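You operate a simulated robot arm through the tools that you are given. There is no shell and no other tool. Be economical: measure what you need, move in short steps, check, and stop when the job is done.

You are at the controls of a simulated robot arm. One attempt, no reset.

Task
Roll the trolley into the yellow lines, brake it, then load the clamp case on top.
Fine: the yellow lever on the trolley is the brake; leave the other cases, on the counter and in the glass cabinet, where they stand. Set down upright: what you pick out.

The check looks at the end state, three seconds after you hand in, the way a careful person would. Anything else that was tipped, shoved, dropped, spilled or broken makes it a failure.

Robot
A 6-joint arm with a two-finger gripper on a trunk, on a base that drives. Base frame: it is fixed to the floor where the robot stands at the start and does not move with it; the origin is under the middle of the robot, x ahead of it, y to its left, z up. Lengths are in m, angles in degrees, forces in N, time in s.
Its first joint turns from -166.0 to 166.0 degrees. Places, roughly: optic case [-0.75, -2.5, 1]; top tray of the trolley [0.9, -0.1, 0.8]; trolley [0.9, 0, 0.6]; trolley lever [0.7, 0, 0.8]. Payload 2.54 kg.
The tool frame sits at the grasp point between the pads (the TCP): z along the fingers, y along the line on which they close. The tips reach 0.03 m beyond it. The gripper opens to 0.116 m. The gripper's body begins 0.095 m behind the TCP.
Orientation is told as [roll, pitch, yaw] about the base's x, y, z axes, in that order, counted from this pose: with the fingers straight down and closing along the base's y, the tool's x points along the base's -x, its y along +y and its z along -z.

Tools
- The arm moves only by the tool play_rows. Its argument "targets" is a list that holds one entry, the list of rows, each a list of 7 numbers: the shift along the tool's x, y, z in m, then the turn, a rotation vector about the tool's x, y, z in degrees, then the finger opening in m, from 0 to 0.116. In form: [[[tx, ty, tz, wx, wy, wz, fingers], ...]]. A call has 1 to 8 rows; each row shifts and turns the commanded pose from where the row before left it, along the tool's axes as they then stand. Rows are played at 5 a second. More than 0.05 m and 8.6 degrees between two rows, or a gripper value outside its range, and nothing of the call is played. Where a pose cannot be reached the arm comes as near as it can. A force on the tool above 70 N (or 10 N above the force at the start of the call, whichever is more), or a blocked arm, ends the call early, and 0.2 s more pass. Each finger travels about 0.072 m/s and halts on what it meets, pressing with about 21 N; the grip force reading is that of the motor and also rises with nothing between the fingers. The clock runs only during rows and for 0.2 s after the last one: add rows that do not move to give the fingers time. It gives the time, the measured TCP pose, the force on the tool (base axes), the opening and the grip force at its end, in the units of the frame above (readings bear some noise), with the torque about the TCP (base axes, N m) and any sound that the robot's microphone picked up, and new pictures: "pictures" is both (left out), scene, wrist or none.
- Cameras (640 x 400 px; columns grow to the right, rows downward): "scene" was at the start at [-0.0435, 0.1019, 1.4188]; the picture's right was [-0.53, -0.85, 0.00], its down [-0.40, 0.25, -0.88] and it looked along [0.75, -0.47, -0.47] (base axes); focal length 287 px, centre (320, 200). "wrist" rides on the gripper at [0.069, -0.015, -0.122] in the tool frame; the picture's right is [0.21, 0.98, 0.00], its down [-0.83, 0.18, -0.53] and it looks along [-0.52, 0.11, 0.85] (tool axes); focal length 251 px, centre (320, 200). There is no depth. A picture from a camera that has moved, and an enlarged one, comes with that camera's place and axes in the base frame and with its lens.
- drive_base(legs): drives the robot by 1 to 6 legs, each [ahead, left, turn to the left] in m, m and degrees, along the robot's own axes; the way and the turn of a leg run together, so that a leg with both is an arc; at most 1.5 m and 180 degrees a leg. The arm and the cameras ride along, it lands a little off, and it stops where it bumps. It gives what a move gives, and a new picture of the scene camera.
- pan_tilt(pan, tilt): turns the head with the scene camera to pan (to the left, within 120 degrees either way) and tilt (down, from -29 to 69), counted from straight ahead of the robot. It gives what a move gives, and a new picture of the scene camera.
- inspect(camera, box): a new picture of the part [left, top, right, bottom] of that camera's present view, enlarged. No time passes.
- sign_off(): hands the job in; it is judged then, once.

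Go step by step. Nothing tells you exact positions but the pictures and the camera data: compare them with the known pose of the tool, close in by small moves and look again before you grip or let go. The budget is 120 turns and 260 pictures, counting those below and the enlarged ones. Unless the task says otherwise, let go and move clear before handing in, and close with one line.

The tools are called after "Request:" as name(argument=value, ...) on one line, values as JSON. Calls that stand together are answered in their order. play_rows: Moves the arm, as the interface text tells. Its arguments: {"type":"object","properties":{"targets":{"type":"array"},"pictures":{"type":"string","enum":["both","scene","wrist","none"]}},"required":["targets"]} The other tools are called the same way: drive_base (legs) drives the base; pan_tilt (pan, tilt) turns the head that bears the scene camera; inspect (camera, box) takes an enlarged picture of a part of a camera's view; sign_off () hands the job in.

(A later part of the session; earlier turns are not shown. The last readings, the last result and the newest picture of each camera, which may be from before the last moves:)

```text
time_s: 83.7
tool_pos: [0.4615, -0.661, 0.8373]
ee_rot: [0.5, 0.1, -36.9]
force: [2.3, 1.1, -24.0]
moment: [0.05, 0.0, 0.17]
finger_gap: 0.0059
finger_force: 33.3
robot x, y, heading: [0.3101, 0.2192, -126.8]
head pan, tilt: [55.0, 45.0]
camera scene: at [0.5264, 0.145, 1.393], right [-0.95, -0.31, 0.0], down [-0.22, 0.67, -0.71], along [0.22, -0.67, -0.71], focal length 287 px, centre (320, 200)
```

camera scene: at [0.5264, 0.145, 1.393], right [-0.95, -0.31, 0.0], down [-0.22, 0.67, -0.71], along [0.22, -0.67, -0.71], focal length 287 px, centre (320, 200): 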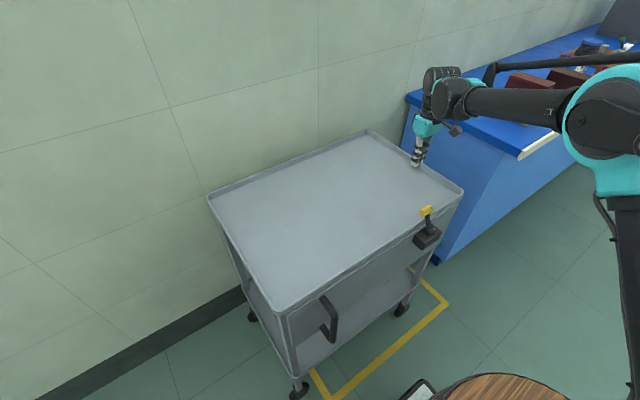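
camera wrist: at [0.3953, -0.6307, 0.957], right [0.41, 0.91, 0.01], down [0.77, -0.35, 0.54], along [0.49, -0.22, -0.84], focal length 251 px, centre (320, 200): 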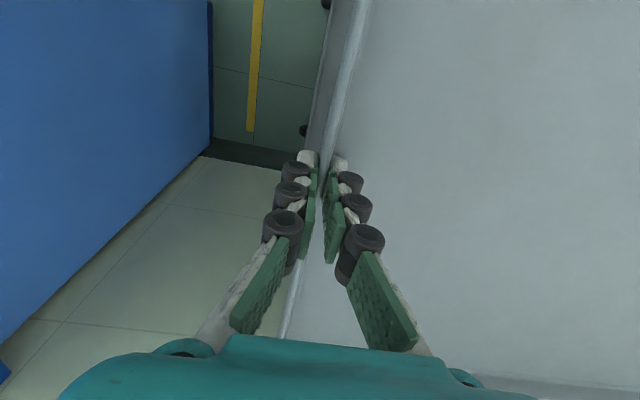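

Request:
play_rows(targets=[[[0, -0.01, 0, 0, 0, 0, 0.0], [0, -0.018, 0, 0, 0, 0, 0.0], [0, -0.02, 0, 0, 0, 0, 0.0], [0, -0.02, 0, 0, 0, 0, 0.0], [0, -0.02, 0, 0, 0, 0, 0.0], [0, -0.015, 0, 0, 0, 0, 0.0], [0, -0.008, 0, 0, 0, 0, 0.0], [0, 0, 0, 0, 0, 0, 0.0]]], pictures="scene")

Request:
inspect(camera="scene", box=[200, 240, 500, 400])

```text
time_s: 85.5
tool_pos: [0.3946, -0.7487, 0.8385]
ee_rot: [0.5, -0.1, -36.9]
force: [-9.7, 3.4, 7.1]
moment: [0.6, 1.0, 0.22]
finger_gap: 0.0057
finger_force: 33.1
robot x, y, heading: [0.3097, 0.2184, -126.8]
head pan, tilt: [55.0, 45.0]
camera scene: at [0.5257, 0.1461, 1.3932], right [-0.95, -0.31, 0.0], down [-0.22, 0.67, -0.71], along [0.22, -0.67, -0.71], focal length 287 px, centre (320, 200)
```

scene: 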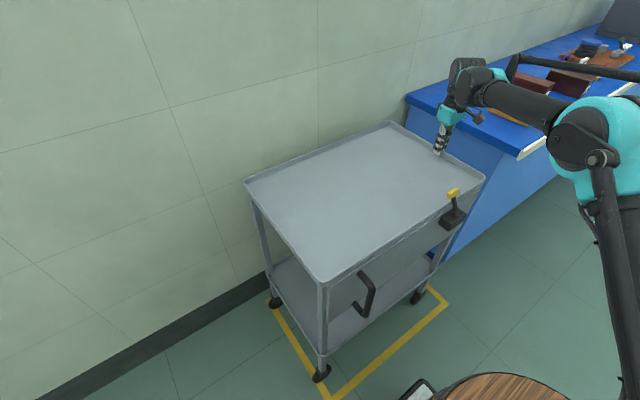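

```text
2.13 times, centred on (350, 320) of scene
camera zoom: at [0.5257, 0.1461, 1.3932], right [-0.95, -0.31, 0.0], down [-0.22, 0.67, -0.71], along [0.22, -0.67, -0.71], focal length 613 px, centre (256, -56)
```

zoom: 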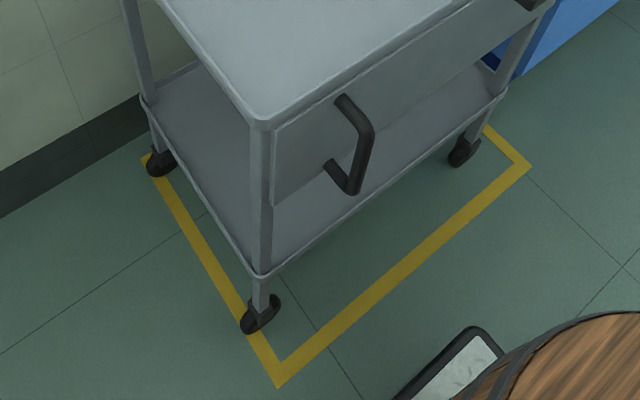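

The trolley sits almost in; another 5 cm will centre it between the lines.

Request:
play_rows(targets=[[[0, -0.008, 0, 0, 0, 0, 0.0], [0, -0.012, 0, 0, 0, 0, 0.0], [0, -0.012, 0, 0, 0, 0, 0.0], [0, -0.012, 0, 0, 0, 0, 0.0], [0, -0.008, 0, 0, 0, 0, 0.0], [0, 0, 0, 0, 0, 0, 0.0], [0, 0, 0, 0, 0, 0, 0.0]]], pictures="both")

Request:
inspect(camera="scene", box=[200, 240, 500, 400])

```text
time_s: 87.1
tool_pos: [0.3645, -0.7915, 0.8375]
ee_rot: [0.4, -0.2, -36.9]
force: [-6.2, 1.9, 9.4]
moment: [0.04, 0.14, 0.18]
finger_gap: 0.0059
finger_force: 32.8
robot x, y, heading: [0.3106, 0.2153, -126.9]
head pan, tilt: [55.0, 45.0]
camera scene: at [0.5258, 0.1462, 1.3932], right [-0.95, -0.31, 0.0], down [-0.22, 0.67, -0.71], along [0.22, -0.67, -0.71], focal length 287 px, centre (320, 200)
camera wrist: at [0.2977, -0.7614, 0.9592], right [0.41, 0.91, 0.01], down [0.77, -0.35, 0.54], along [0.49, -0.22, -0.84], focal length 251 px, centre (320, 200)
```

scene: 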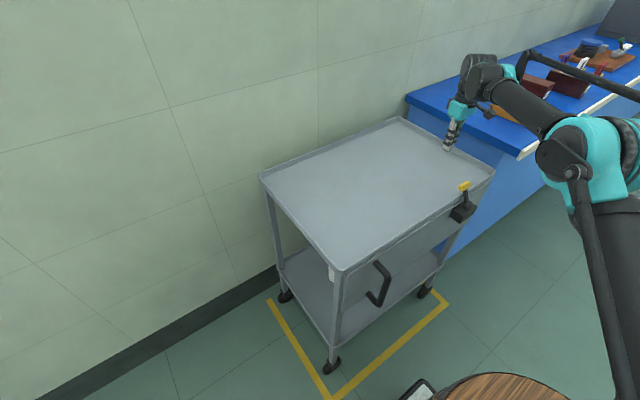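
wrist: 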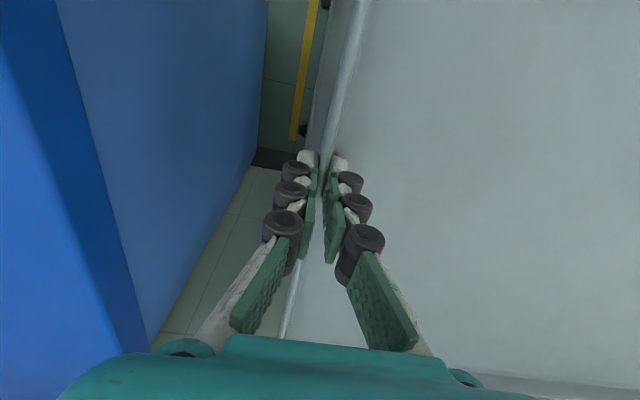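

```text
2.13 times, centred on (350, 320) of scene
camera zoom: at [0.5258, 0.1462, 1.3932], right [-0.95, -0.31, 0.0], down [-0.22, 0.67, -0.71], along [0.22, -0.67, -0.71], focal length 613 px, centre (256, -56)
```

zoom: 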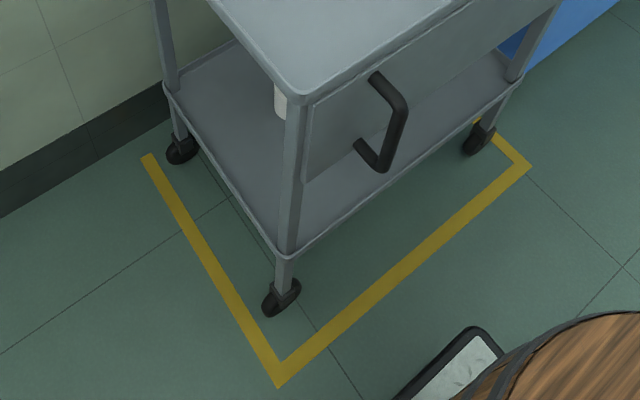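

The trolley is centred inside the lines. Releasing the rim, lifting and moving to the inner side of the brake knob.

Request:
play_rows(targets=[[[0, 0, 0, 0, 0, 0, 0.03], [0, 0, 0, 0, 0, 0, 0.06], [0, 0, 0, 0, 0, 0, 0.06], [0, 0, -0.05, 0, 0, 0, 0.06], [0, 0, -0.05, 0, 0, 0, 0.06], [0, 0, -0.05, 0, 0, 0, 0.06], [0, 0, 0, 0, 0, 0, 0.03], [0, 0, 0, 0, 0, 0, 0.0]]], pictures="scene")

Request:
inspect(camera="scene", box=[420, 160, 520, 230])

```text
time_s: 88.9
tool_pos: [0.3605, -0.7896, 0.9861]
ee_rot: [0.5, -0.2, -36.9]
force: [-0.2, -0.1, 0.0]
moment: [-0.01, -0.01, 0.0]
finger_gap: 0.0
finger_force: 14.0
out of reach, approached as far as the arm can: row 6
robot x, y, heading: [0.3107, 0.2169, -126.8]
head pan, tilt: [55.0, 45.0]
camera scene: at [0.5261, 0.1458, 1.3931], right [-0.95, -0.31, 0.0], down [-0.22, 0.67, -0.71], along [0.22, -0.67, -0.71], focal length 287 px, centre (320, 200)
```

scene: 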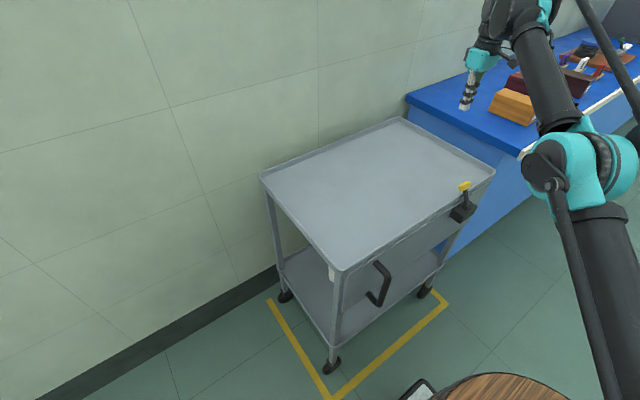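

```text
5.71 times, centred on (470, 195) of scene
camera zoom: at [0.5261, 0.1458, 1.3931], right [-0.95, -0.31, 0.0], down [-0.22, 0.67, -0.71], along [0.22, -0.67, -0.71], focal length 1642 px, centre (-537, 229)
```

zoom: 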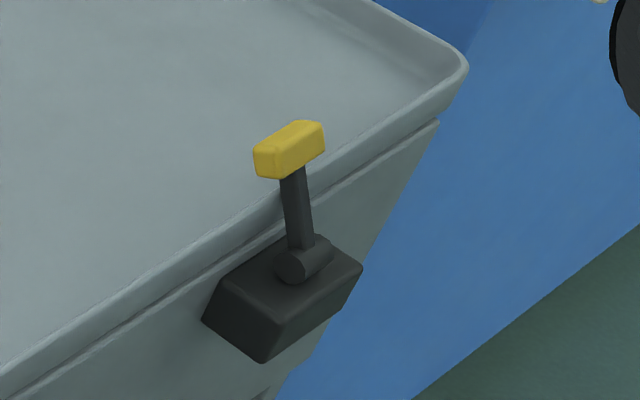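

Request:
play_rows(targets=[[[0.0244, 0.036, 0, 0, 0, 0, 0], [0.0244, 0.036, 0, 0, 0, 0, 0], [0.0244, 0.036, 0, 0, 0, 0, 0], [0.0244, 0.036, 0, 0, 0, 0, 0], [0.0244, 0.036, 0, 0, 0, 0, 0], [0, 0, 0.04, 0, 0, 0, 0], [0, 0, 0.04, 0, 0, 0, 0], [0, 0, 0.015, 0, 0, 0, 0]]], pictures="both")

Request:
inspect(camera="scene", box=[420, 160, 520, 230])

```text
time_s: 90.7
tool_pos: [0.3727, -0.5705, 0.8917]
ee_rot: [0.5, -0.1, -36.9]
force: [0.0, -0.5, -0.1]
moment: [-0.03, 0.01, -0.02]
finger_gap: 0.0
finger_force: 20.7
robot x, y, heading: [0.3065, 0.2157, -126.8]
head pan, tilt: [55.0, 45.0]
camera scene: at [0.526, 0.1459, 1.3931], right [-0.95, -0.31, 0.0], down [-0.22, 0.67, -0.71], along [0.22, -0.67, -0.71], focal length 287 px, centre (320, 200)
camera wrist: at [0.3064, -0.542, 1.0139], right [0.41, 0.91, 0.01], down [0.77, -0.35, 0.54], along [0.49, -0.22, -0.84], focal length 251 px, centre (320, 200)
```

scene: 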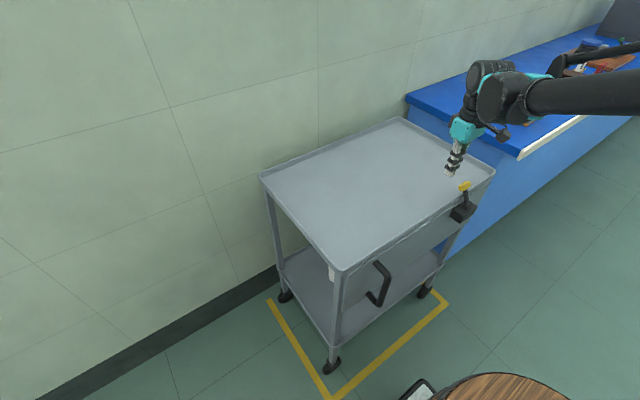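
wrist: 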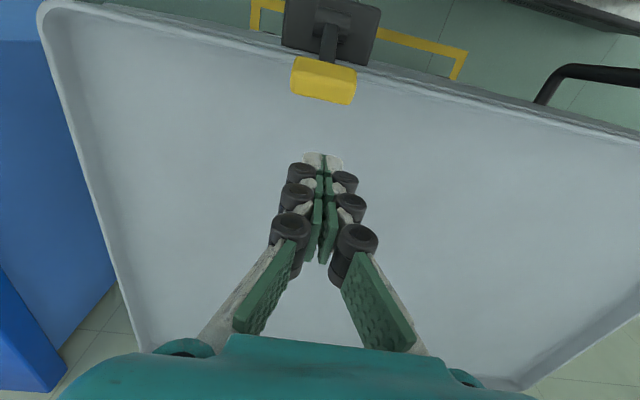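

```text
5.71 times, centred on (470, 195) of scene
camera zoom: at [0.526, 0.1459, 1.3931], right [-0.95, -0.31, 0.0], down [-0.22, 0.67, -0.71], along [0.22, -0.67, -0.71], focal length 1642 px, centre (-537, 229)
```

zoom: 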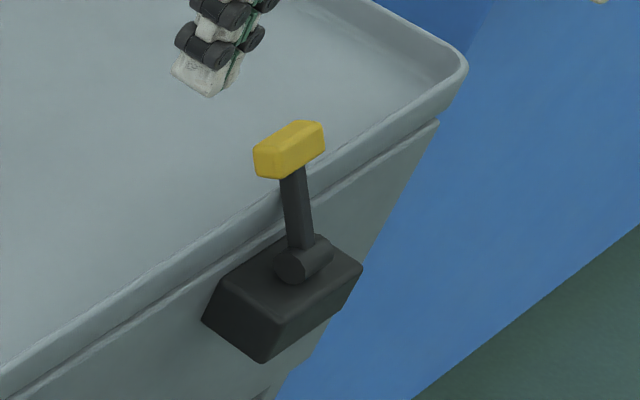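

Aligned behind the knob. Lower slightly and pull the lever outward to its braked position.

Request:
play_rows(targets=[[[0, 0, 0.02, 0, 0, 0, 0], [0.01, 0, 0, 0, 0, 0, 0], [0.01, 0, 0, 0, 0, 0, 0], [0.01, 0, 0, 0, 0, 0, 0], [0.01, 0, 0, 0, 0, 0, 0], [0.01, 0, 0, 0, 0, 0, 0], [0, 0, 0, 0, 0, 0, 0]]], pictures="both")

Request:
inspect(camera="scene", box=[420, 160, 520, 230])

```text
time_s: 92.3
tool_pos: [0.333, -0.5419, 0.872]
ee_rot: [0.5, -0.1, -36.9]
force: [-0.7, -0.9, -0.5]
moment: [0.02, 0.02, 0.01]
finger_gap: 0.0
finger_force: 20.6
robot x, y, heading: [0.3079, 0.215, -127.0]
head pan, tilt: [55.0, 45.0]
camera scene: at [0.526, 0.1459, 1.3931], right [-0.95, -0.31, 0.0], down [-0.22, 0.67, -0.71], along [0.22, -0.67, -0.71], focal length 287 px, centre (320, 200)
camera wrist: at [0.2666, -0.5131, 0.9929], right [0.41, 0.91, 0.01], down [0.77, -0.35, 0.54], along [0.49, -0.22, -0.84], focal length 251 px, centre (320, 200)
```

scene: 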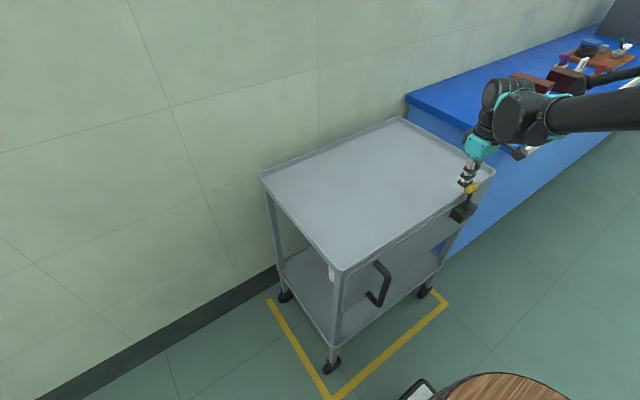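
wrist: 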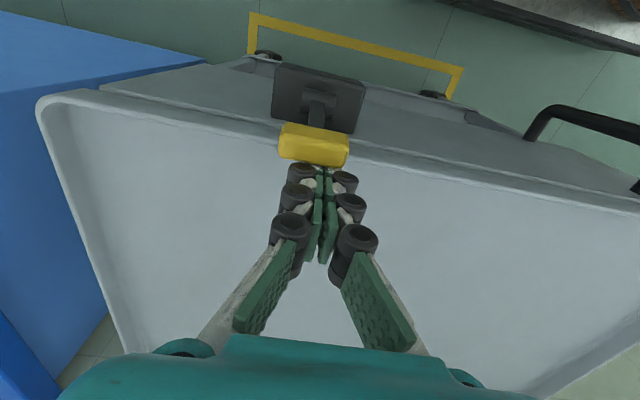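

```text
5.71 times, centred on (470, 195) of scene
camera zoom: at [0.526, 0.1459, 1.3931], right [-0.95, -0.31, 0.0], down [-0.22, 0.67, -0.71], along [0.22, -0.67, -0.71], focal length 1642 px, centre (-537, 229)
```

zoom: 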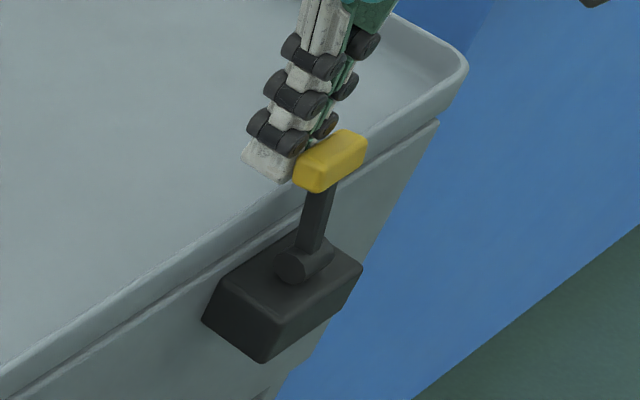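

Lever is moving; continuing to the outer stop.

Request:
play_rows(targets=[[[0.01, 0, 0, 0, 0, 0, 0], [0.01, 0, 0, 0, 0, 0, 0], [0.01, 0, 0, 0, 0, 0, 0], [0, 0, 0, 0, 0, 0, 0]]], pictures="none")

Request:
play_rows(targets=[[[0.005, 0, 0, 0, 0, 0, 0], [0.005, 0, 0, 0, 0, 0, 0], [0.005, 0, 0, 0, 0, 0, 0], [0, 0, 0, 0, 0, 0, 0]]], pictures="none")

Request:
inspect(camera="scene", box=[420, 160, 520, 230])

```text
time_s: 93.3
tool_pos: [0.3087, -0.5232, 0.8708]
ee_rot: [0.5, 0.0, -36.9]
force: [0.2, 0.8, -0.1]
moment: [0.0, -0.01, 0.03]
finger_gap: 0.0
finger_force: 28.5
robot x, y, heading: [0.3112, 0.2179, -126.9]
head pan, tilt: [55.0, 45.0]
```

```text
time_s: 94.3
tool_pos: [0.3016, -0.5177, 0.8702]
ee_rot: [0.4, -0.4, -36.7]
force: [44.3, -44.5, -5.4]
moment: [-0.71, -1.36, 0.14]
finger_gap: 0.0056
finger_force: 29.0
robot x, y, heading: [0.3079, 0.2149, -127.1]
head pan, tilt: [55.0, 45.0]
```

```text
5.71 times, centred on (470, 195) of scene
camera zoom: at [0.5281, 0.1437, 1.3928], right [-0.95, -0.31, 0.0], down [-0.22, 0.67, -0.71], along [0.22, -0.67, -0.71], focal length 1642 px, centre (-537, 229)
```

zoom: 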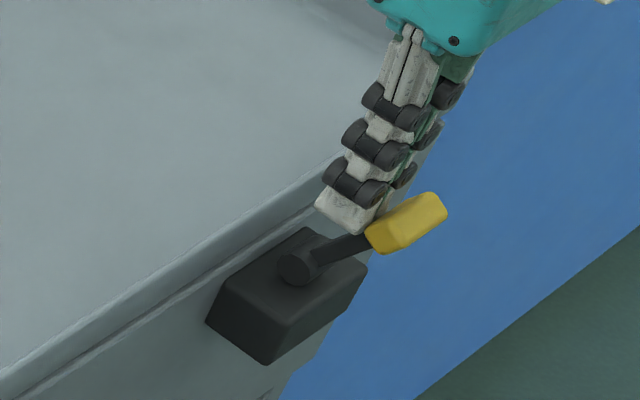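

Outer stop reached and the trolley held against about 60 N. Backing off and checking.

Request:
play_rows(targets=[[[-0.015, 0, 0, 0, 0, 0, 0], [-0.02, 0, -0.03, 0, 0, 0, 0], [-0.02, 0, -0.04, 0, 0, 0, 0], [0, 0, -0.05, 0, 0, 0, 0], [0, 0, -0.05, 0, 0, 0, 0], [0, 0, -0.05, 0, 0, 0, 0]]], pictures="scene")

Request:
inspect(camera="scene", box=[420, 160, 520, 230])

Request:
inspect(camera="scene", box=[200, 240, 500, 400])

```text
time_s: 95.7
tool_pos: [0.3394, -0.5484, 1.093]
ee_rot: [0.5, -0.2, -36.8]
force: [0.5, -0.6, -0.6]
moment: [0.04, 0.0, 0.01]
finger_gap: 0.0002
finger_force: 28.6
robot x, y, heading: [0.3073, 0.2202, -127.1]
head pan, tilt: [55.0, 45.0]
camera scene: at [0.5261, 0.1457, 1.3931], right [-0.95, -0.31, 0.0], down [-0.22, 0.67, -0.71], along [0.22, -0.67, -0.71], focal length 287 px, centre (320, 200)
```

scene: 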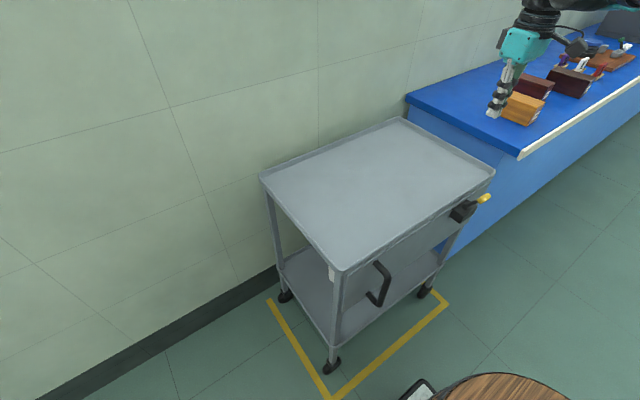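

```text
5.71 times, centred on (470, 195) of scene
camera zoom: at [0.5261, 0.1457, 1.3931], right [-0.95, -0.31, 0.0], down [-0.22, 0.67, -0.71], along [0.22, -0.67, -0.71], focal length 1642 px, centre (-537, 229)
```

zoom: 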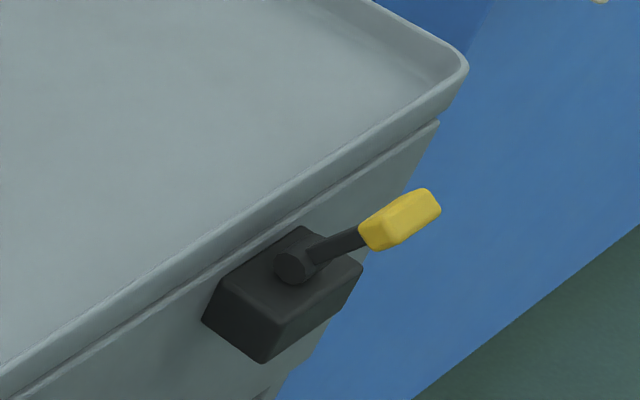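

```text
2.13 times, centred on (350, 320) of scene
camera zoom: at [0.5261, 0.1457, 1.3931], right [-0.95, -0.31, 0.0], down [-0.22, 0.67, -0.71], along [0.22, -0.67, -0.71], focal length 613 px, centre (256, -56)
```

zoom: 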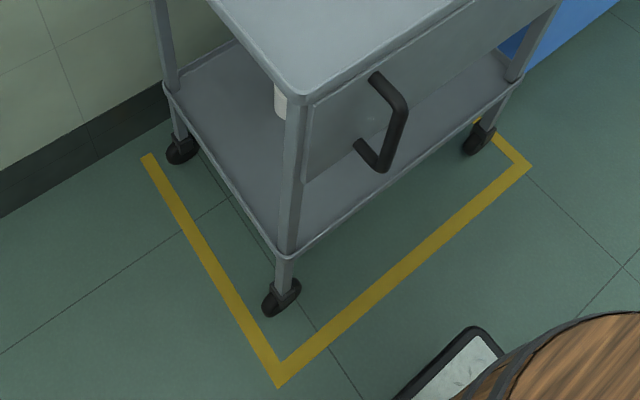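

The lever is back in its original (braked) position and the trolley sits inside the lines. Now I retract the arm and drive along the wall to the counter.

Request:
play_rows(targets=[[[0.045, 0, -0.02, 0, 0, 0, 0.05], [0.045, 0, -0.02, 0, 0, 0, 0.1], [0.045, 0, -0.02, 0, 0, 0, 0.116], [0.04, 0, 0, 0, 0, 0, 0.116]]], pictures="none")

Request:
drive_base(legs=[[1.1, 0, 0]])

Request:
pan_tilt(pan=85, tilt=40)

```text
time_s: 96.7
tool_pos: [0.1977, -0.4449, 1.1504]
ee_rot: [0.5, -0.2, -36.8]
force: [0.1, -0.6, -0.1]
moment: [0.03, 0.05, 0.01]
finger_gap: 0.1154
finger_force: 0.0
robot x, y, heading: [0.3129, 0.2146, -126.9]
head pan, tilt: [55.0, 45.0]
```

```text
time_s: 102.3
tool_pos: [-0.4384, -1.3223, 1.1511]
ee_rot: [0.6, 0.0, -36.1]
force: [-0.3, -0.2, 0.7]
moment: [-0.01, 0.01, -0.02]
finger_gap: 0.116
finger_force: 0.0
robot x, y, heading: [-0.3367, -0.6617, -126.2]
head pan, tilt: [55.0, 45.0]
camera scene: at [-0.1199, -0.7263, 1.3931], right [-0.95, -0.32, 0.0], down [-0.23, 0.67, -0.71], along [0.23, -0.67, -0.71], focal length 287 px, centre (320, 200)
```

scene: 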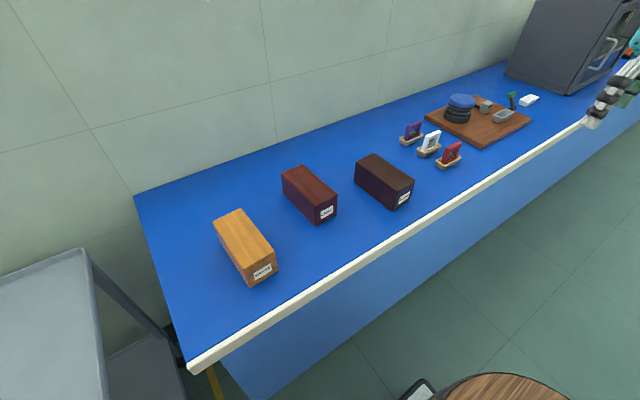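

```text
time_s: 103.2
tool_pos: [-0.4386, -1.3224, 1.1534]
ee_rot: [0.5, -0.2, -36.2]
force: [0.2, 0.6, 0.4]
moment: [0.01, 0.0, 0.0]
finger_gap: 0.116
finger_force: 0.1
robot x, y, heading: [-0.3418, -0.6566, -126.2]
head pan, tilt: [85.0, 40.0]
camera scene: at [-0.0822, -0.7053, 1.4004], right [-0.66, -0.75, 0.0], down [-0.48, 0.42, -0.77], along [0.58, -0.5, -0.64], focal length 287 px, centre (320, 200)
```

scene: 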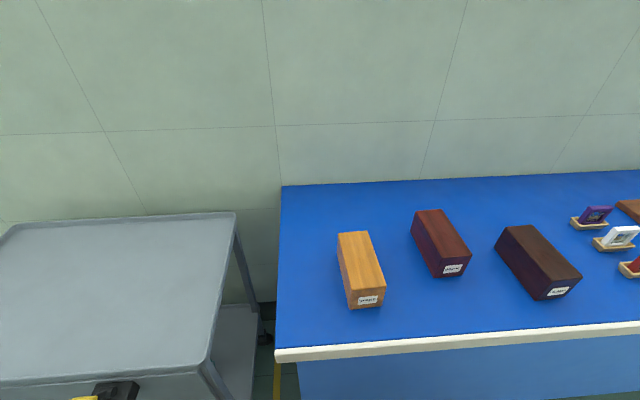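

Request:
inspect(camera="scene", box=[480, 210, 600, 310])

Request:
pan_tilt(pan=60, tilt=40)

Request:
inspect(camera="scene", box=[340, 120, 500, 240])

```text
4.00 times, centred on (540, 260) of scene
camera zoom: at [-0.0822, -0.7053, 1.4004], right [-0.66, -0.75, 0.0], down [-0.48, 0.42, -0.77], along [0.58, -0.5, -0.64], focal length 1149 px, centre (-560, -40)
```

zoom: 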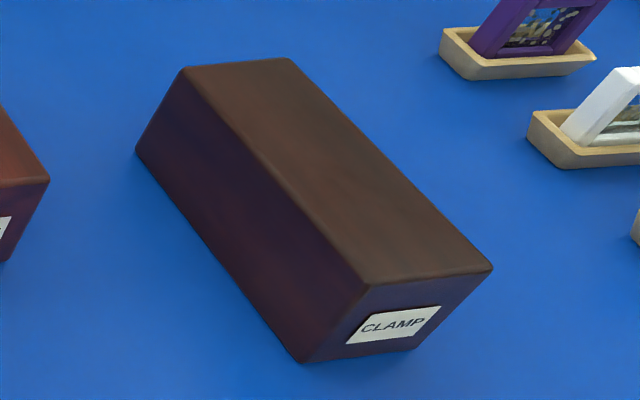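

```text
time_s: 104.1
tool_pos: [-0.4384, -1.3226, 1.153]
ee_rot: [0.5, -0.1, -36.1]
force: [-1.0, -0.6, 0.1]
moment: [0.01, 0.01, 0.0]
finger_gap: 0.1159
finger_force: 0.0
robot x, y, heading: [-0.3366, -0.6613, -126.1]
head pan, tilt: [60.0, 40.0]
camera scene: at [-0.1117, -0.727, 1.4004], right [-0.91, -0.41, 0.0], down [-0.26, 0.59, -0.77], along [0.31, -0.7, -0.64], focal length 287 px, centre (320, 200)
```

scene: 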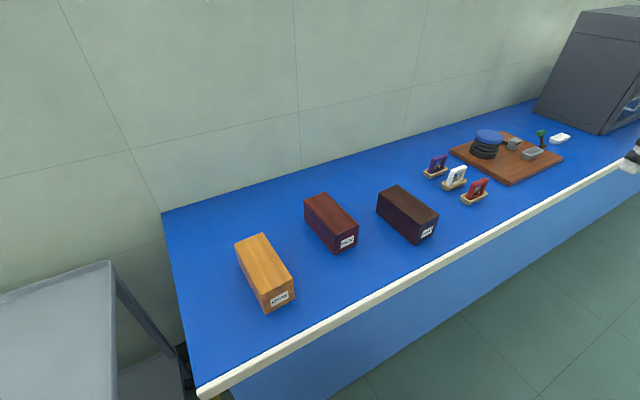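

```text
3.33 times, centred on (420, 180) of scene
camera zoom: at [-0.1117, -0.727, 1.4004], right [-0.91, -0.41, 0.0], down [-0.26, 0.59, -0.77], along [0.31, -0.7, -0.64], focal length 958 px, centre (-13, 267)
```

zoom: 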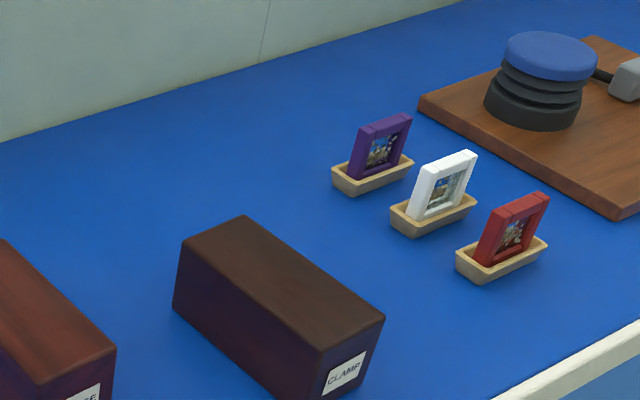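

The CLAMP case label is confirmed; its centre is near (-0.09, -1.38), long axis pointing at the wall. I bring the open gripper above it.

Request:
play_rows(targets=[[[0, 0, 0, 0, 0, -1.5, 0.116], [-0.0456, 0.021, 0, 0, 0, 0, 0.116], [-0.0456, 0.021, 0, 0, 0, 0, 0.116], [-0.0456, 0.021, 0, 0, 0, 0, 0.116], [-0.0456, 0.021, 0, 0, 0, 0, 0.116], [-0.0456, 0.021, 0, 0, 0, 0, 0.116], [-0.0456, 0.021, 0, 0, 0, 0, 0.116], [-0.0456, 0.021, 0, 0, 0, 0, 0.116]]], pictures="both")

```text
refused: row 2 steps farther than a row can; nothing moved
```

Request:
play_rows(targets=[[[-0.0399, 0.0184, 0, 0, 0, -1.5, 0.116], [-0.0399, 0.0184, 0, 0, 0, 0, 0.116], [-0.0399, 0.0184, 0, 0, 0, 0, 0.116], [-0.0399, 0.0184, 0, 0, 0, 0, 0.116], [-0.0399, 0.0184, 0, 0, 0, 0, 0.116], [-0.0399, 0.0184, 0, 0, 0, 0, 0.116], [-0.0399, 0.0184, 0, 0, 0, 0, 0.116], [-0.0399, 0.0184, 0, 0, 0, 0, 0.116]]], pictures="both")

```text
time_s: 105.9
tool_pos: [-0.0942, -1.3841, 1.1534]
ee_rot: [0.6, -0.1, -34.7]
force: [0.1, 0.6, 0.3]
moment: [-0.03, -0.07, -0.01]
finger_gap: 0.1159
finger_force: 0.1
robot x, y, heading: [-0.3392, -0.6587, -125.7]
head pan, tilt: [60.0, 40.0]
camera scene: at [-0.1122, -0.727, 1.4005], right [-0.91, -0.4, 0.0], down [-0.26, 0.59, -0.77], along [0.31, -0.7, -0.64], focal length 287 px, centre (320, 200)
camera wrist: at [-0.1616, -1.3572, 1.2754], right [0.38, 0.93, 0.01], down [0.78, -0.32, 0.54], along [0.5, -0.2, -0.84], focal length 251 px, centre (320, 200)
```

scene: 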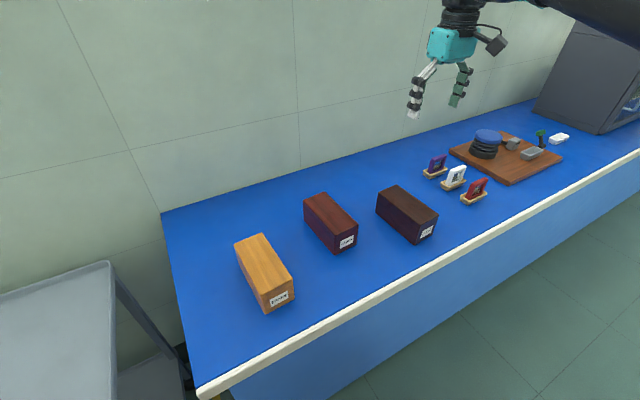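
wrist: 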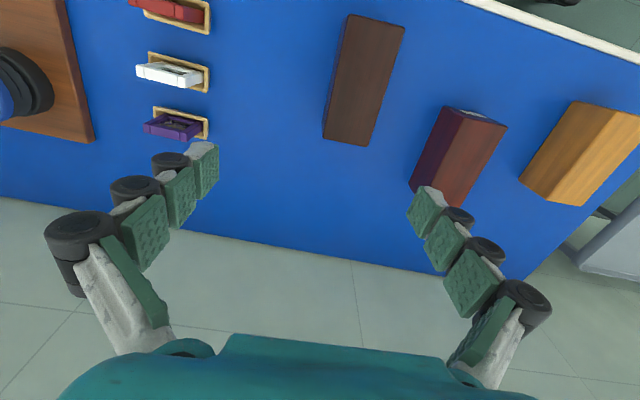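

Combining both cameras, the case top is at about z 0.92, centre (-0.093, -1.328). Correcting and lowering partway.

Request:
play_rows(targets=[[[0.0155, 0.0233, 0, 0, 0, -0.5, 0.116], [0.0155, 0.0233, 0, 0, 0, 0, 0.116], [0, 0, 0.05, 0, 0, 0, 0.116], [0, 0, 0.05, 0, 0, 0, 0.116], [0, 0, 0.04, 0, 0, 0, 0.116], [0, 0, 0, 0, 0, 0, 0.116]]], pictures="both")

Request:
inspect(camera="scene", box=[340, 120, 500, 240])

```text
time_s: 107.3
tool_pos: [-0.0912, -1.325, 1.0144]
ee_rot: [0.6, -0.1, -34.0]
force: [0.0, -0.1, 0.1]
moment: [0.03, -0.01, -0.01]
finger_gap: 0.1164
finger_force: 0.1
robot x, y, heading: [-0.336, -0.659, -126.1]
head pan, tilt: [60.0, 40.0]
camera scene: at [-0.1117, -0.7271, 1.4004], right [-0.91, -0.41, 0.0], down [-0.26, 0.59, -0.77], along [0.31, -0.7, -0.64], focal length 287 px, centre (320, 200)
camera wrist: at [-0.1588, -1.2997, 1.1355], right [0.37, 0.93, 0.01], down [0.78, -0.32, 0.54], along [0.5, -0.19, -0.84], focal length 251 px, centre (320, 200)
```

scene: 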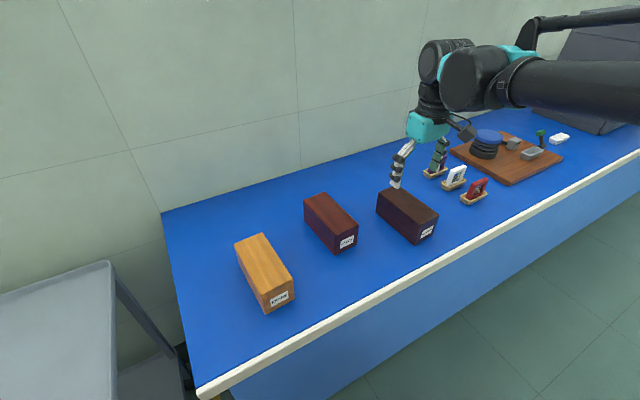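
wrist: 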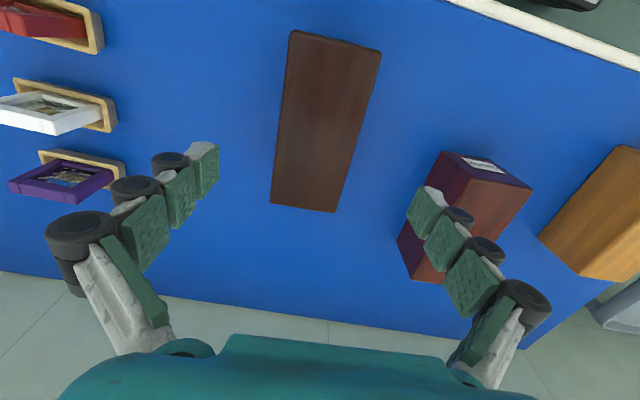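

```text
3.33 times, centred on (420, 180) of scene
camera zoom: at [-0.1117, -0.7271, 1.4004], right [-0.91, -0.41, 0.0], down [-0.26, 0.59, -0.77], along [0.31, -0.7, -0.64], focal length 958 px, centre (-13, 267)
```

zoom: 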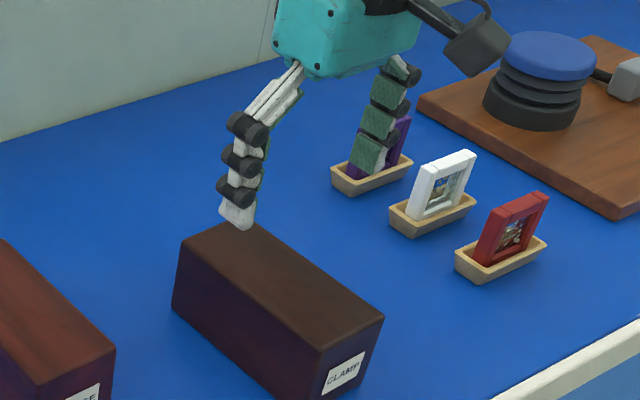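

The gripper is centred over the case. I narrow the opening slightly to keep clear of the neighbouring case and descend to just around the top.

Request:
play_rows(targets=[[[0, 0, 0.03, 0, 0, 0, 0.098], [0, 0, 0.03, 0, 0, 0, 0.098], [0, 0, 0.01, 0, 0, 0, 0.098], [0, 0, 0, 0, 0, 0, 0.098]]], pictures="both")

Request:
inspect(camera="scene", box=[340, 140, 460, 250])

Request:
inspect(camera="wrist", box=[160, 80, 480, 280])

```text
time_s: 108.3
tool_pos: [-0.0914, -1.3254, 0.9438]
ee_rot: [0.5, -0.1, -34.1]
force: [-0.1, 0.2, -0.4]
moment: [0.03, -0.01, 0.05]
finger_gap: 0.0979
finger_force: 0.1
robot x, y, heading: [-0.3379, -0.6554, -126.1]
head pan, tilt: [60.0, 40.0]
camera scene: at [-0.1117, -0.7271, 1.4004], right [-0.91, -0.41, 0.0], down [-0.26, 0.59, -0.77], along [0.31, -0.7, -0.64], focal length 287 px, centre (320, 200)
camera wrist: at [-0.1595, -1.3001, 1.0656], right [0.37, 0.93, 0.01], down [0.78, -0.32, 0.54], along [0.5, -0.19, -0.84], focal length 251 px, centre (320, 200)
```

scene: 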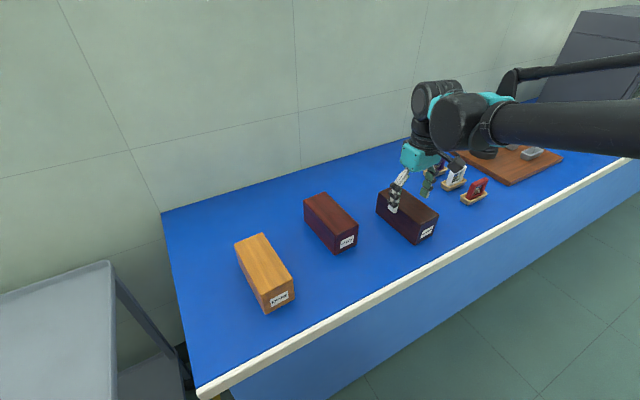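
wrist: 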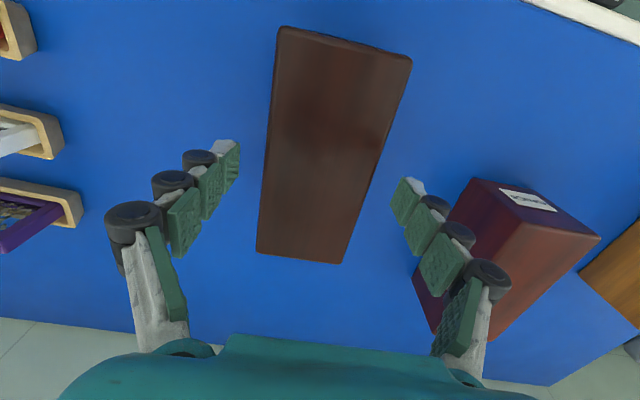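

```text
3.64 times, centred on (400, 195) of scene
camera zoom: at [-0.1117, -0.7271, 1.4004], right [-0.91, -0.41, 0.0], down [-0.26, 0.59, -0.77], along [0.31, -0.7, -0.64], focal length 1045 px, centre (29, 218)
```

zoom: 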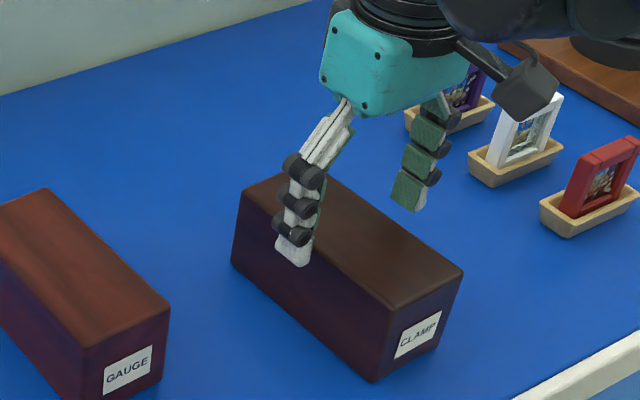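

```text
2.00 times, centred on (320, 180) of wrist
camera zoom: at [-0.1595, -1.3001, 1.0656], right [0.37, 0.93, 0.01], down [0.78, -0.32, 0.54], along [0.5, -0.19, -0.84], focal length 503 px, centre (320, 240)
```

zoom: 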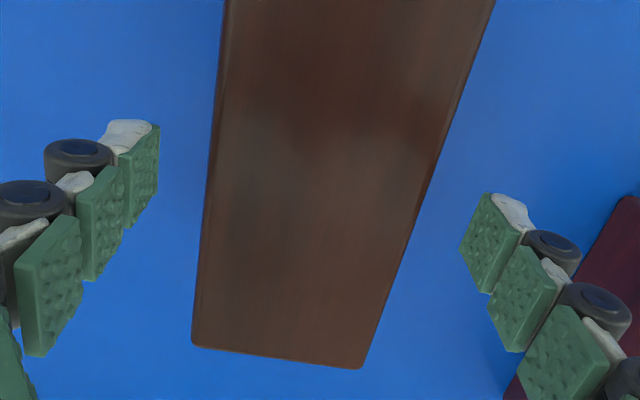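

Well centred with the fingers on both sides. Descending around the case, then closing.

Request:
play_rows(targets=[[[0, 0, 0.012, 0, 0, 0, 0.098], [0, 0, 0.012, 0, 0, 0, 0.098], [0, 0, 0.012, 0, 0, 0, 0.098], [0, 0, 0, 0, 0, 0, 0.098]]], pictures="scene")

Request:
inspect(camera="scene", box=[340, 140, 460, 250])

```text
time_s: 109.3
tool_pos: [-0.0907, -1.3258, 0.9074]
ee_rot: [0.5, -0.2, -34.0]
force: [1.2, 0.3, 0.6]
moment: [0.0, -0.01, 0.0]
finger_gap: 0.0978
finger_force: 0.2
robot x, y, heading: [-0.3388, -0.6577, -126.1]
head pan, tilt: [60.0, 40.0]
camera scene: at [-0.1117, -0.7271, 1.4004], right [-0.91, -0.41, 0.0], down [-0.26, 0.59, -0.77], along [0.31, -0.7, -0.64], focal length 287 px, centre (320, 200)
```

scene: 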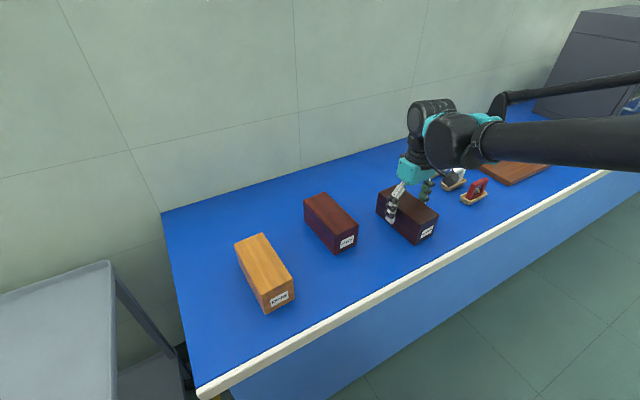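

```text
3.64 times, centred on (400, 195) of scene
camera zoom: at [-0.1117, -0.7271, 1.4004], right [-0.91, -0.41, 0.0], down [-0.26, 0.59, -0.77], along [0.31, -0.7, -0.64], focal length 1045 px, centre (29, 218)
```

zoom: 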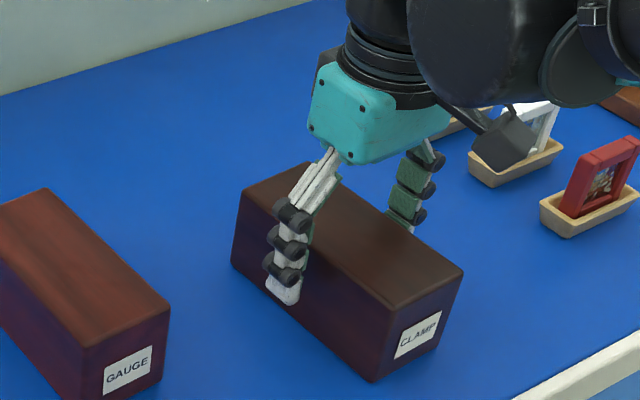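

Request:
play_rows(targets=[[[0, 0, 0, 0, 0, 0, 0.085], [0, 0, 0, 0, 0, 0, 0.07], [0, 0, 0, 0, 0, 0, 0.055], [0, 0, 0, 0, 0, 0, 0.04], [0, 0, 0, 0, 0, 0, 0.03], [0, 0, 0, 0, 0, 0, 0.03]]], pictures="wrist")

Request:
inspect(camera="scene", box=[340, 140, 460, 250])

```text
time_s: 110.7
tool_pos: [-0.0916, -1.3256, 0.9066]
ee_rot: [0.5, -0.1, -34.1]
force: [-0.2, -3.6, 5.3]
moment: [-0.08, 0.05, -0.02]
finger_gap: 0.0696
finger_force: 21.0
robot x, y, heading: [-0.3371, -0.6558, -125.9]
head pan, tilt: [60.0, 40.0]
camera wrist: at [-0.1584, -1.3002, 1.029], right [0.37, 0.93, 0.01], down [0.78, -0.32, 0.54], along [0.5, -0.19, -0.84], focal length 251 px, centre (320, 200)
```

wrist: 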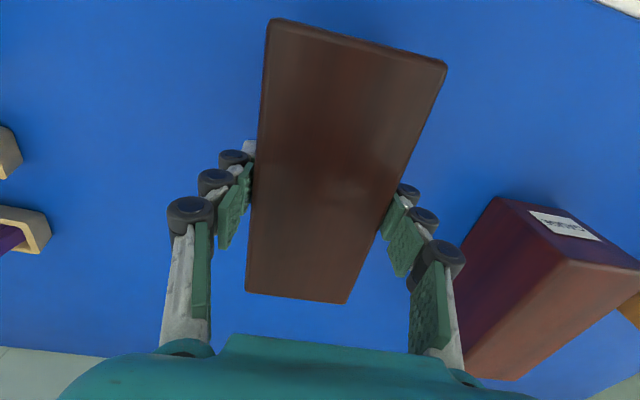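

```text
3.64 times, centred on (400, 195) of scene
camera zoom: at [-0.1118, -0.7271, 1.4004], right [-0.91, -0.41, 0.0], down [-0.26, 0.59, -0.77], along [0.31, -0.7, -0.64], focal length 1045 px, centre (29, 218)
```

zoom: 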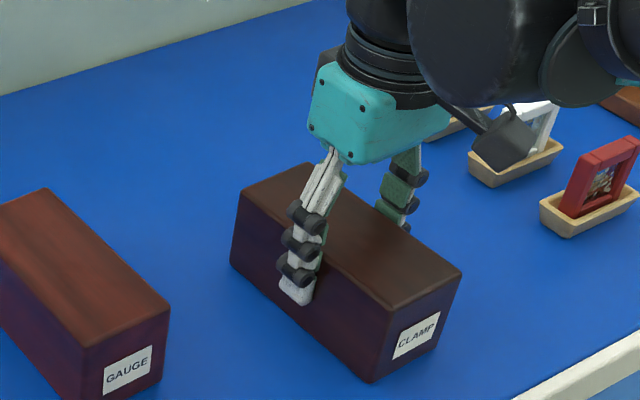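

Gripped at 0.07 m width. Lifting gently.

Request:
play_rows(targets=[[[0, 0, -0.01, 0, 0, 0, 0.0], [0, 0, -0.02, 0, 0, 0, 0.0], [0, 0, -0.03, 0, 0, 0, 0.0], [0, 0, -0.03, 0, 0, 0, 0.0], [0, 0, 0, 0, 0, 0, 0.0]]], pictures="both")

```text
time_s: 111.9
tool_pos: [-0.0907, -1.3269, 0.9974]
ee_rot: [0.4, -0.2, -34.1]
force: [-0.2, -0.1, -2.8]
moment: [0.02, 0.0, -0.05]
finger_gap: 0.0697
finger_force: 20.9
robot x, y, heading: [-0.3387, -0.6629, -126.1]
head pan, tilt: [60.0, 40.0]
camera scene: at [-0.1117, -0.7272, 1.4004], right [-0.91, -0.41, 0.0], down [-0.26, 0.59, -0.77], along [0.31, -0.7, -0.64], focal length 287 px, centre (320, 200)
camera wrist: at [-0.1576, -1.3005, 1.1187], right [0.37, 0.93, 0.01], down [0.78, -0.32, 0.54], along [0.5, -0.19, -0.84], focal length 251 px, centre (320, 200)
```

scene: 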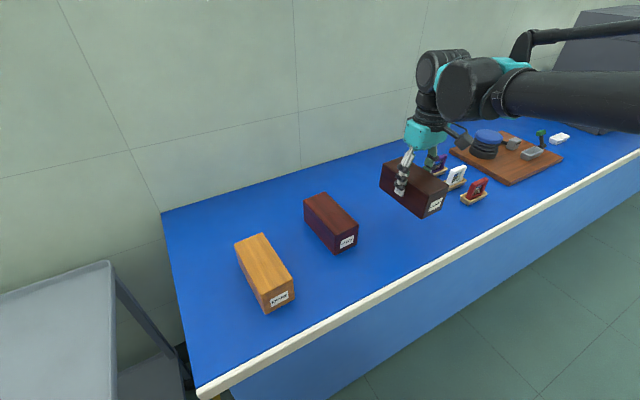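
wrist: 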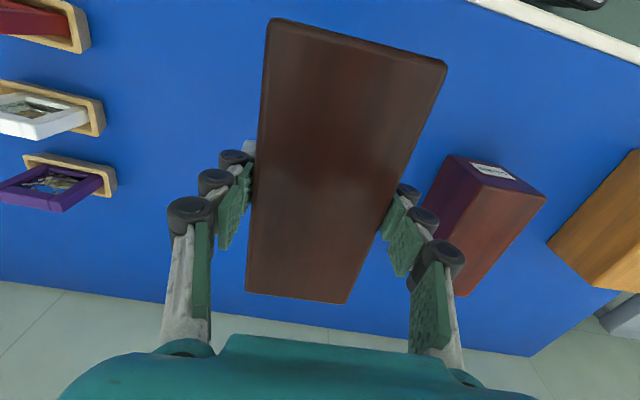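

The case is held securely. Raising it well above the others and driving back to the trolley.

Request:
play_rows(targets=[[[0, 0, -0.03, 0, 0, 0, 0.0], [0, 0, -0.03, 0, 0, 0, 0.0], [0, 0, -0.03, 0, 0, 0, 0.0], [0, 0, -0.03, 0, 0, 0, 0.0]]], pictures="none")

Request:
drive_base(legs=[[-0.5, 0, 0], [-0.49, 0, 0]])

```text
time_s: 112.9
tool_pos: [-0.0893, -1.328, 1.1174]
ee_rot: [0.4, -0.1, -34.0]
force: [-1.0, -0.4, -3.9]
moment: [0.0, 0.0, 0.02]
finger_gap: 0.0694
finger_force: 21.4
robot x, y, heading: [-0.3388, -0.6573, -126.0]
head pan, tilt: [60.0, 40.0]
```

```text
time_s: 118.4
tool_pos: [0.5012, -0.5196, 1.1179]
ee_rot: [0.5, -0.1, -33.9]
force: [-0.1, 0.4, -3.1]
moment: [-0.02, 0.02, 0.02]
finger_gap: 0.0694
finger_force: 21.1
robot x, y, heading: [0.2485, 0.1506, -125.7]
head pan, tilt: [60.0, 40.0]
camera scene: at [0.4756, 0.0818, 1.4004], right [-0.91, -0.41, 0.0], down [-0.26, 0.59, -0.77], along [0.31, -0.7, -0.64], focal length 287 px, centre (320, 200)
```

scene: 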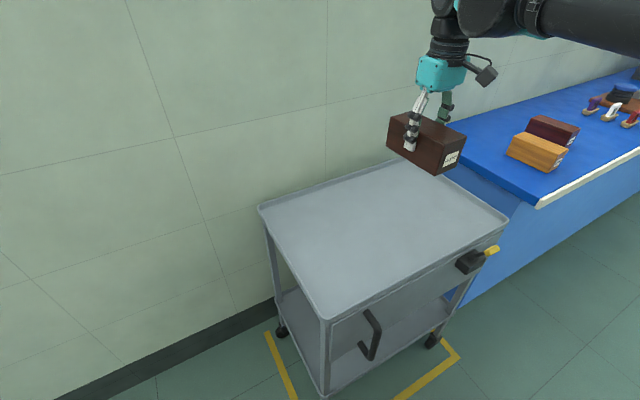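

Request:
play_rows(targets=[[[-0.02, 0, 0, 0, 0, 3, 0.0], [-0.025, 0, 0, 0, 0, 0, 0.0], [0, 0, 0.04, 0, 0, 0, 0.0], [0, 0, 0.04, 0, 0, 0, 0.0], [0, 0, 0.04, 0, 0, 0, 0.0], [0, 0, 0.04, 0, 0, 0, 0.0], [0, 0, 0.04, 0, 0, 0, 0.0], [0, 0, 0.02, 0, 0, 0, 0.0]]], pictures="both")

Request:
inspect(camera="scene", box=[360, 140, 480, 240])

```text
time_s: 120.2
tool_pos: [0.5389, -0.5412, 0.897]
ee_rot: [0.5, 0.0, -36.9]
force: [-0.2, 0.7, -3.1]
moment: [-0.01, -0.02, -0.01]
finger_gap: 0.0695
finger_force: 21.1
robot x, y, heading: [0.2511, 0.1524, -125.9]
head pan, tilt: [60.0, 40.0]
camera scene: at [0.4755, 0.0818, 1.4004], right [-0.91, -0.41, 0.0], down [-0.26, 0.59, -0.77], along [0.31, -0.7, -0.64], focal length 287 px, centre (320, 200)
camera wrist: at [0.4726, -0.5132, 1.0193], right [0.41, 0.91, 0.01], down [0.77, -0.35, 0.54], along [0.49, -0.22, -0.84], focal length 251 px, centre (320, 200)
```

scene: 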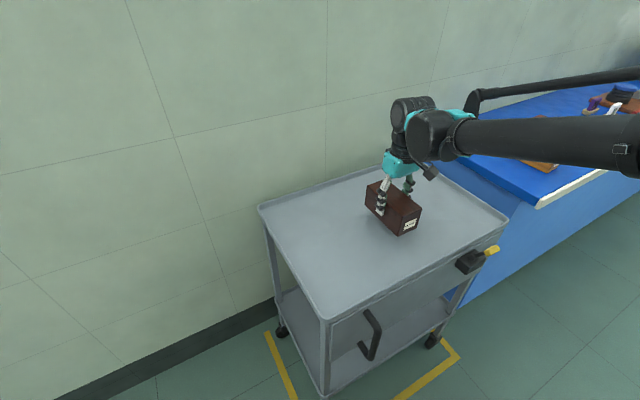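
wrist: 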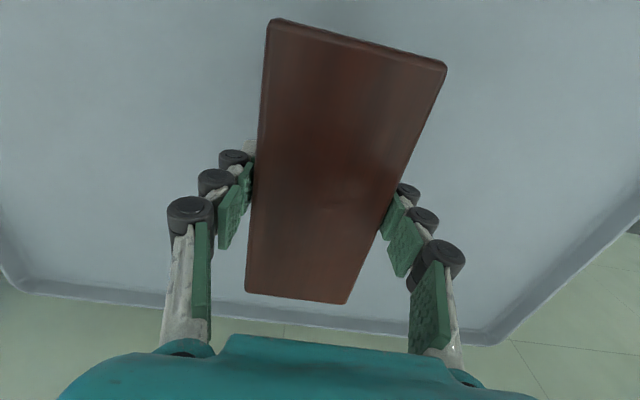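

```text
4.00 times, centred on (420, 190) of scene
camera zoom: at [0.4755, 0.0818, 1.4004], right [-0.91, -0.41, 0.0], down [-0.26, 0.59, -0.77], along [0.31, -0.7, -0.64], focal length 1149 px, centre (-80, 240)
```

zoom: 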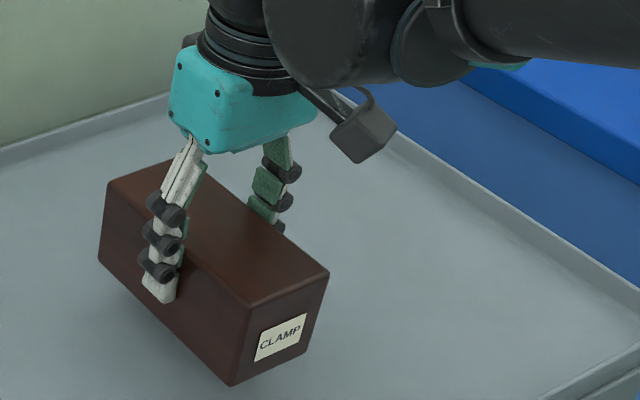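

Over the middle of the tray. I lower in small steps, watching the force.

Request:
play_rows(targets=[[[0, 0, 0.01, 0, 0, 0, 0.0], [0, 0, 0.01, 0, 0, 0, 0.0], [0, 0, 0.005, 0, 0, 0, 0.0], [0, 0, 0, 0, 0, 0, 0.0]]], pictures="none")

Request:
play_rows(targets=[[[0, 0, 0.005, 0, 0, 0, 0.0], [0, 0, 0.005, 0, 0, 0, 0.0], [0, 0, 0, 0, 0, 0, 0.0]]], pictures="none")

Request:
inspect(camera="scene", box=[360, 140, 480, 240])

```text
time_s: 121.2
tool_pos: [0.5389, -0.5425, 0.8742]
ee_rot: [0.5, -0.1, -36.9]
force: [0.2, 0.1, -3.6]
moment: [-0.01, 0.01, -0.02]
finger_gap: 0.0698
finger_force: 20.8
robot x, y, heading: [0.2484, 0.1508, -126.0]
head pan, tilt: [60.0, 40.0]
```

```text
time_s: 122.0
tool_pos: [0.5385, -0.5436, 0.8639]
ee_rot: [0.5, 0.0, -36.8]
force: [1.9, -0.3, 15.5]
moment: [0.03, -0.07, 0.0]
finger_gap: 0.0697
finger_force: 20.7
robot x, y, heading: [0.2525, 0.151, -125.8]
head pan, tilt: [60.0, 40.0]
```

```text
4.00 times, centred on (420, 190) of scene
camera zoom: at [0.4754, 0.0824, 1.4004], right [-0.91, -0.41, 0.0], down [-0.26, 0.59, -0.77], along [0.31, -0.7, -0.64], focal length 1149 px, centre (-80, 240)
```

zoom: 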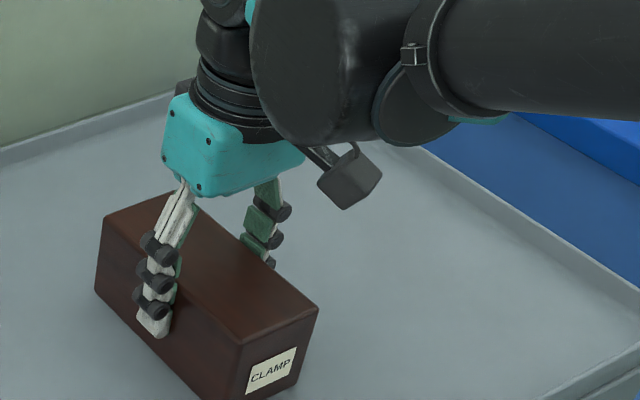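

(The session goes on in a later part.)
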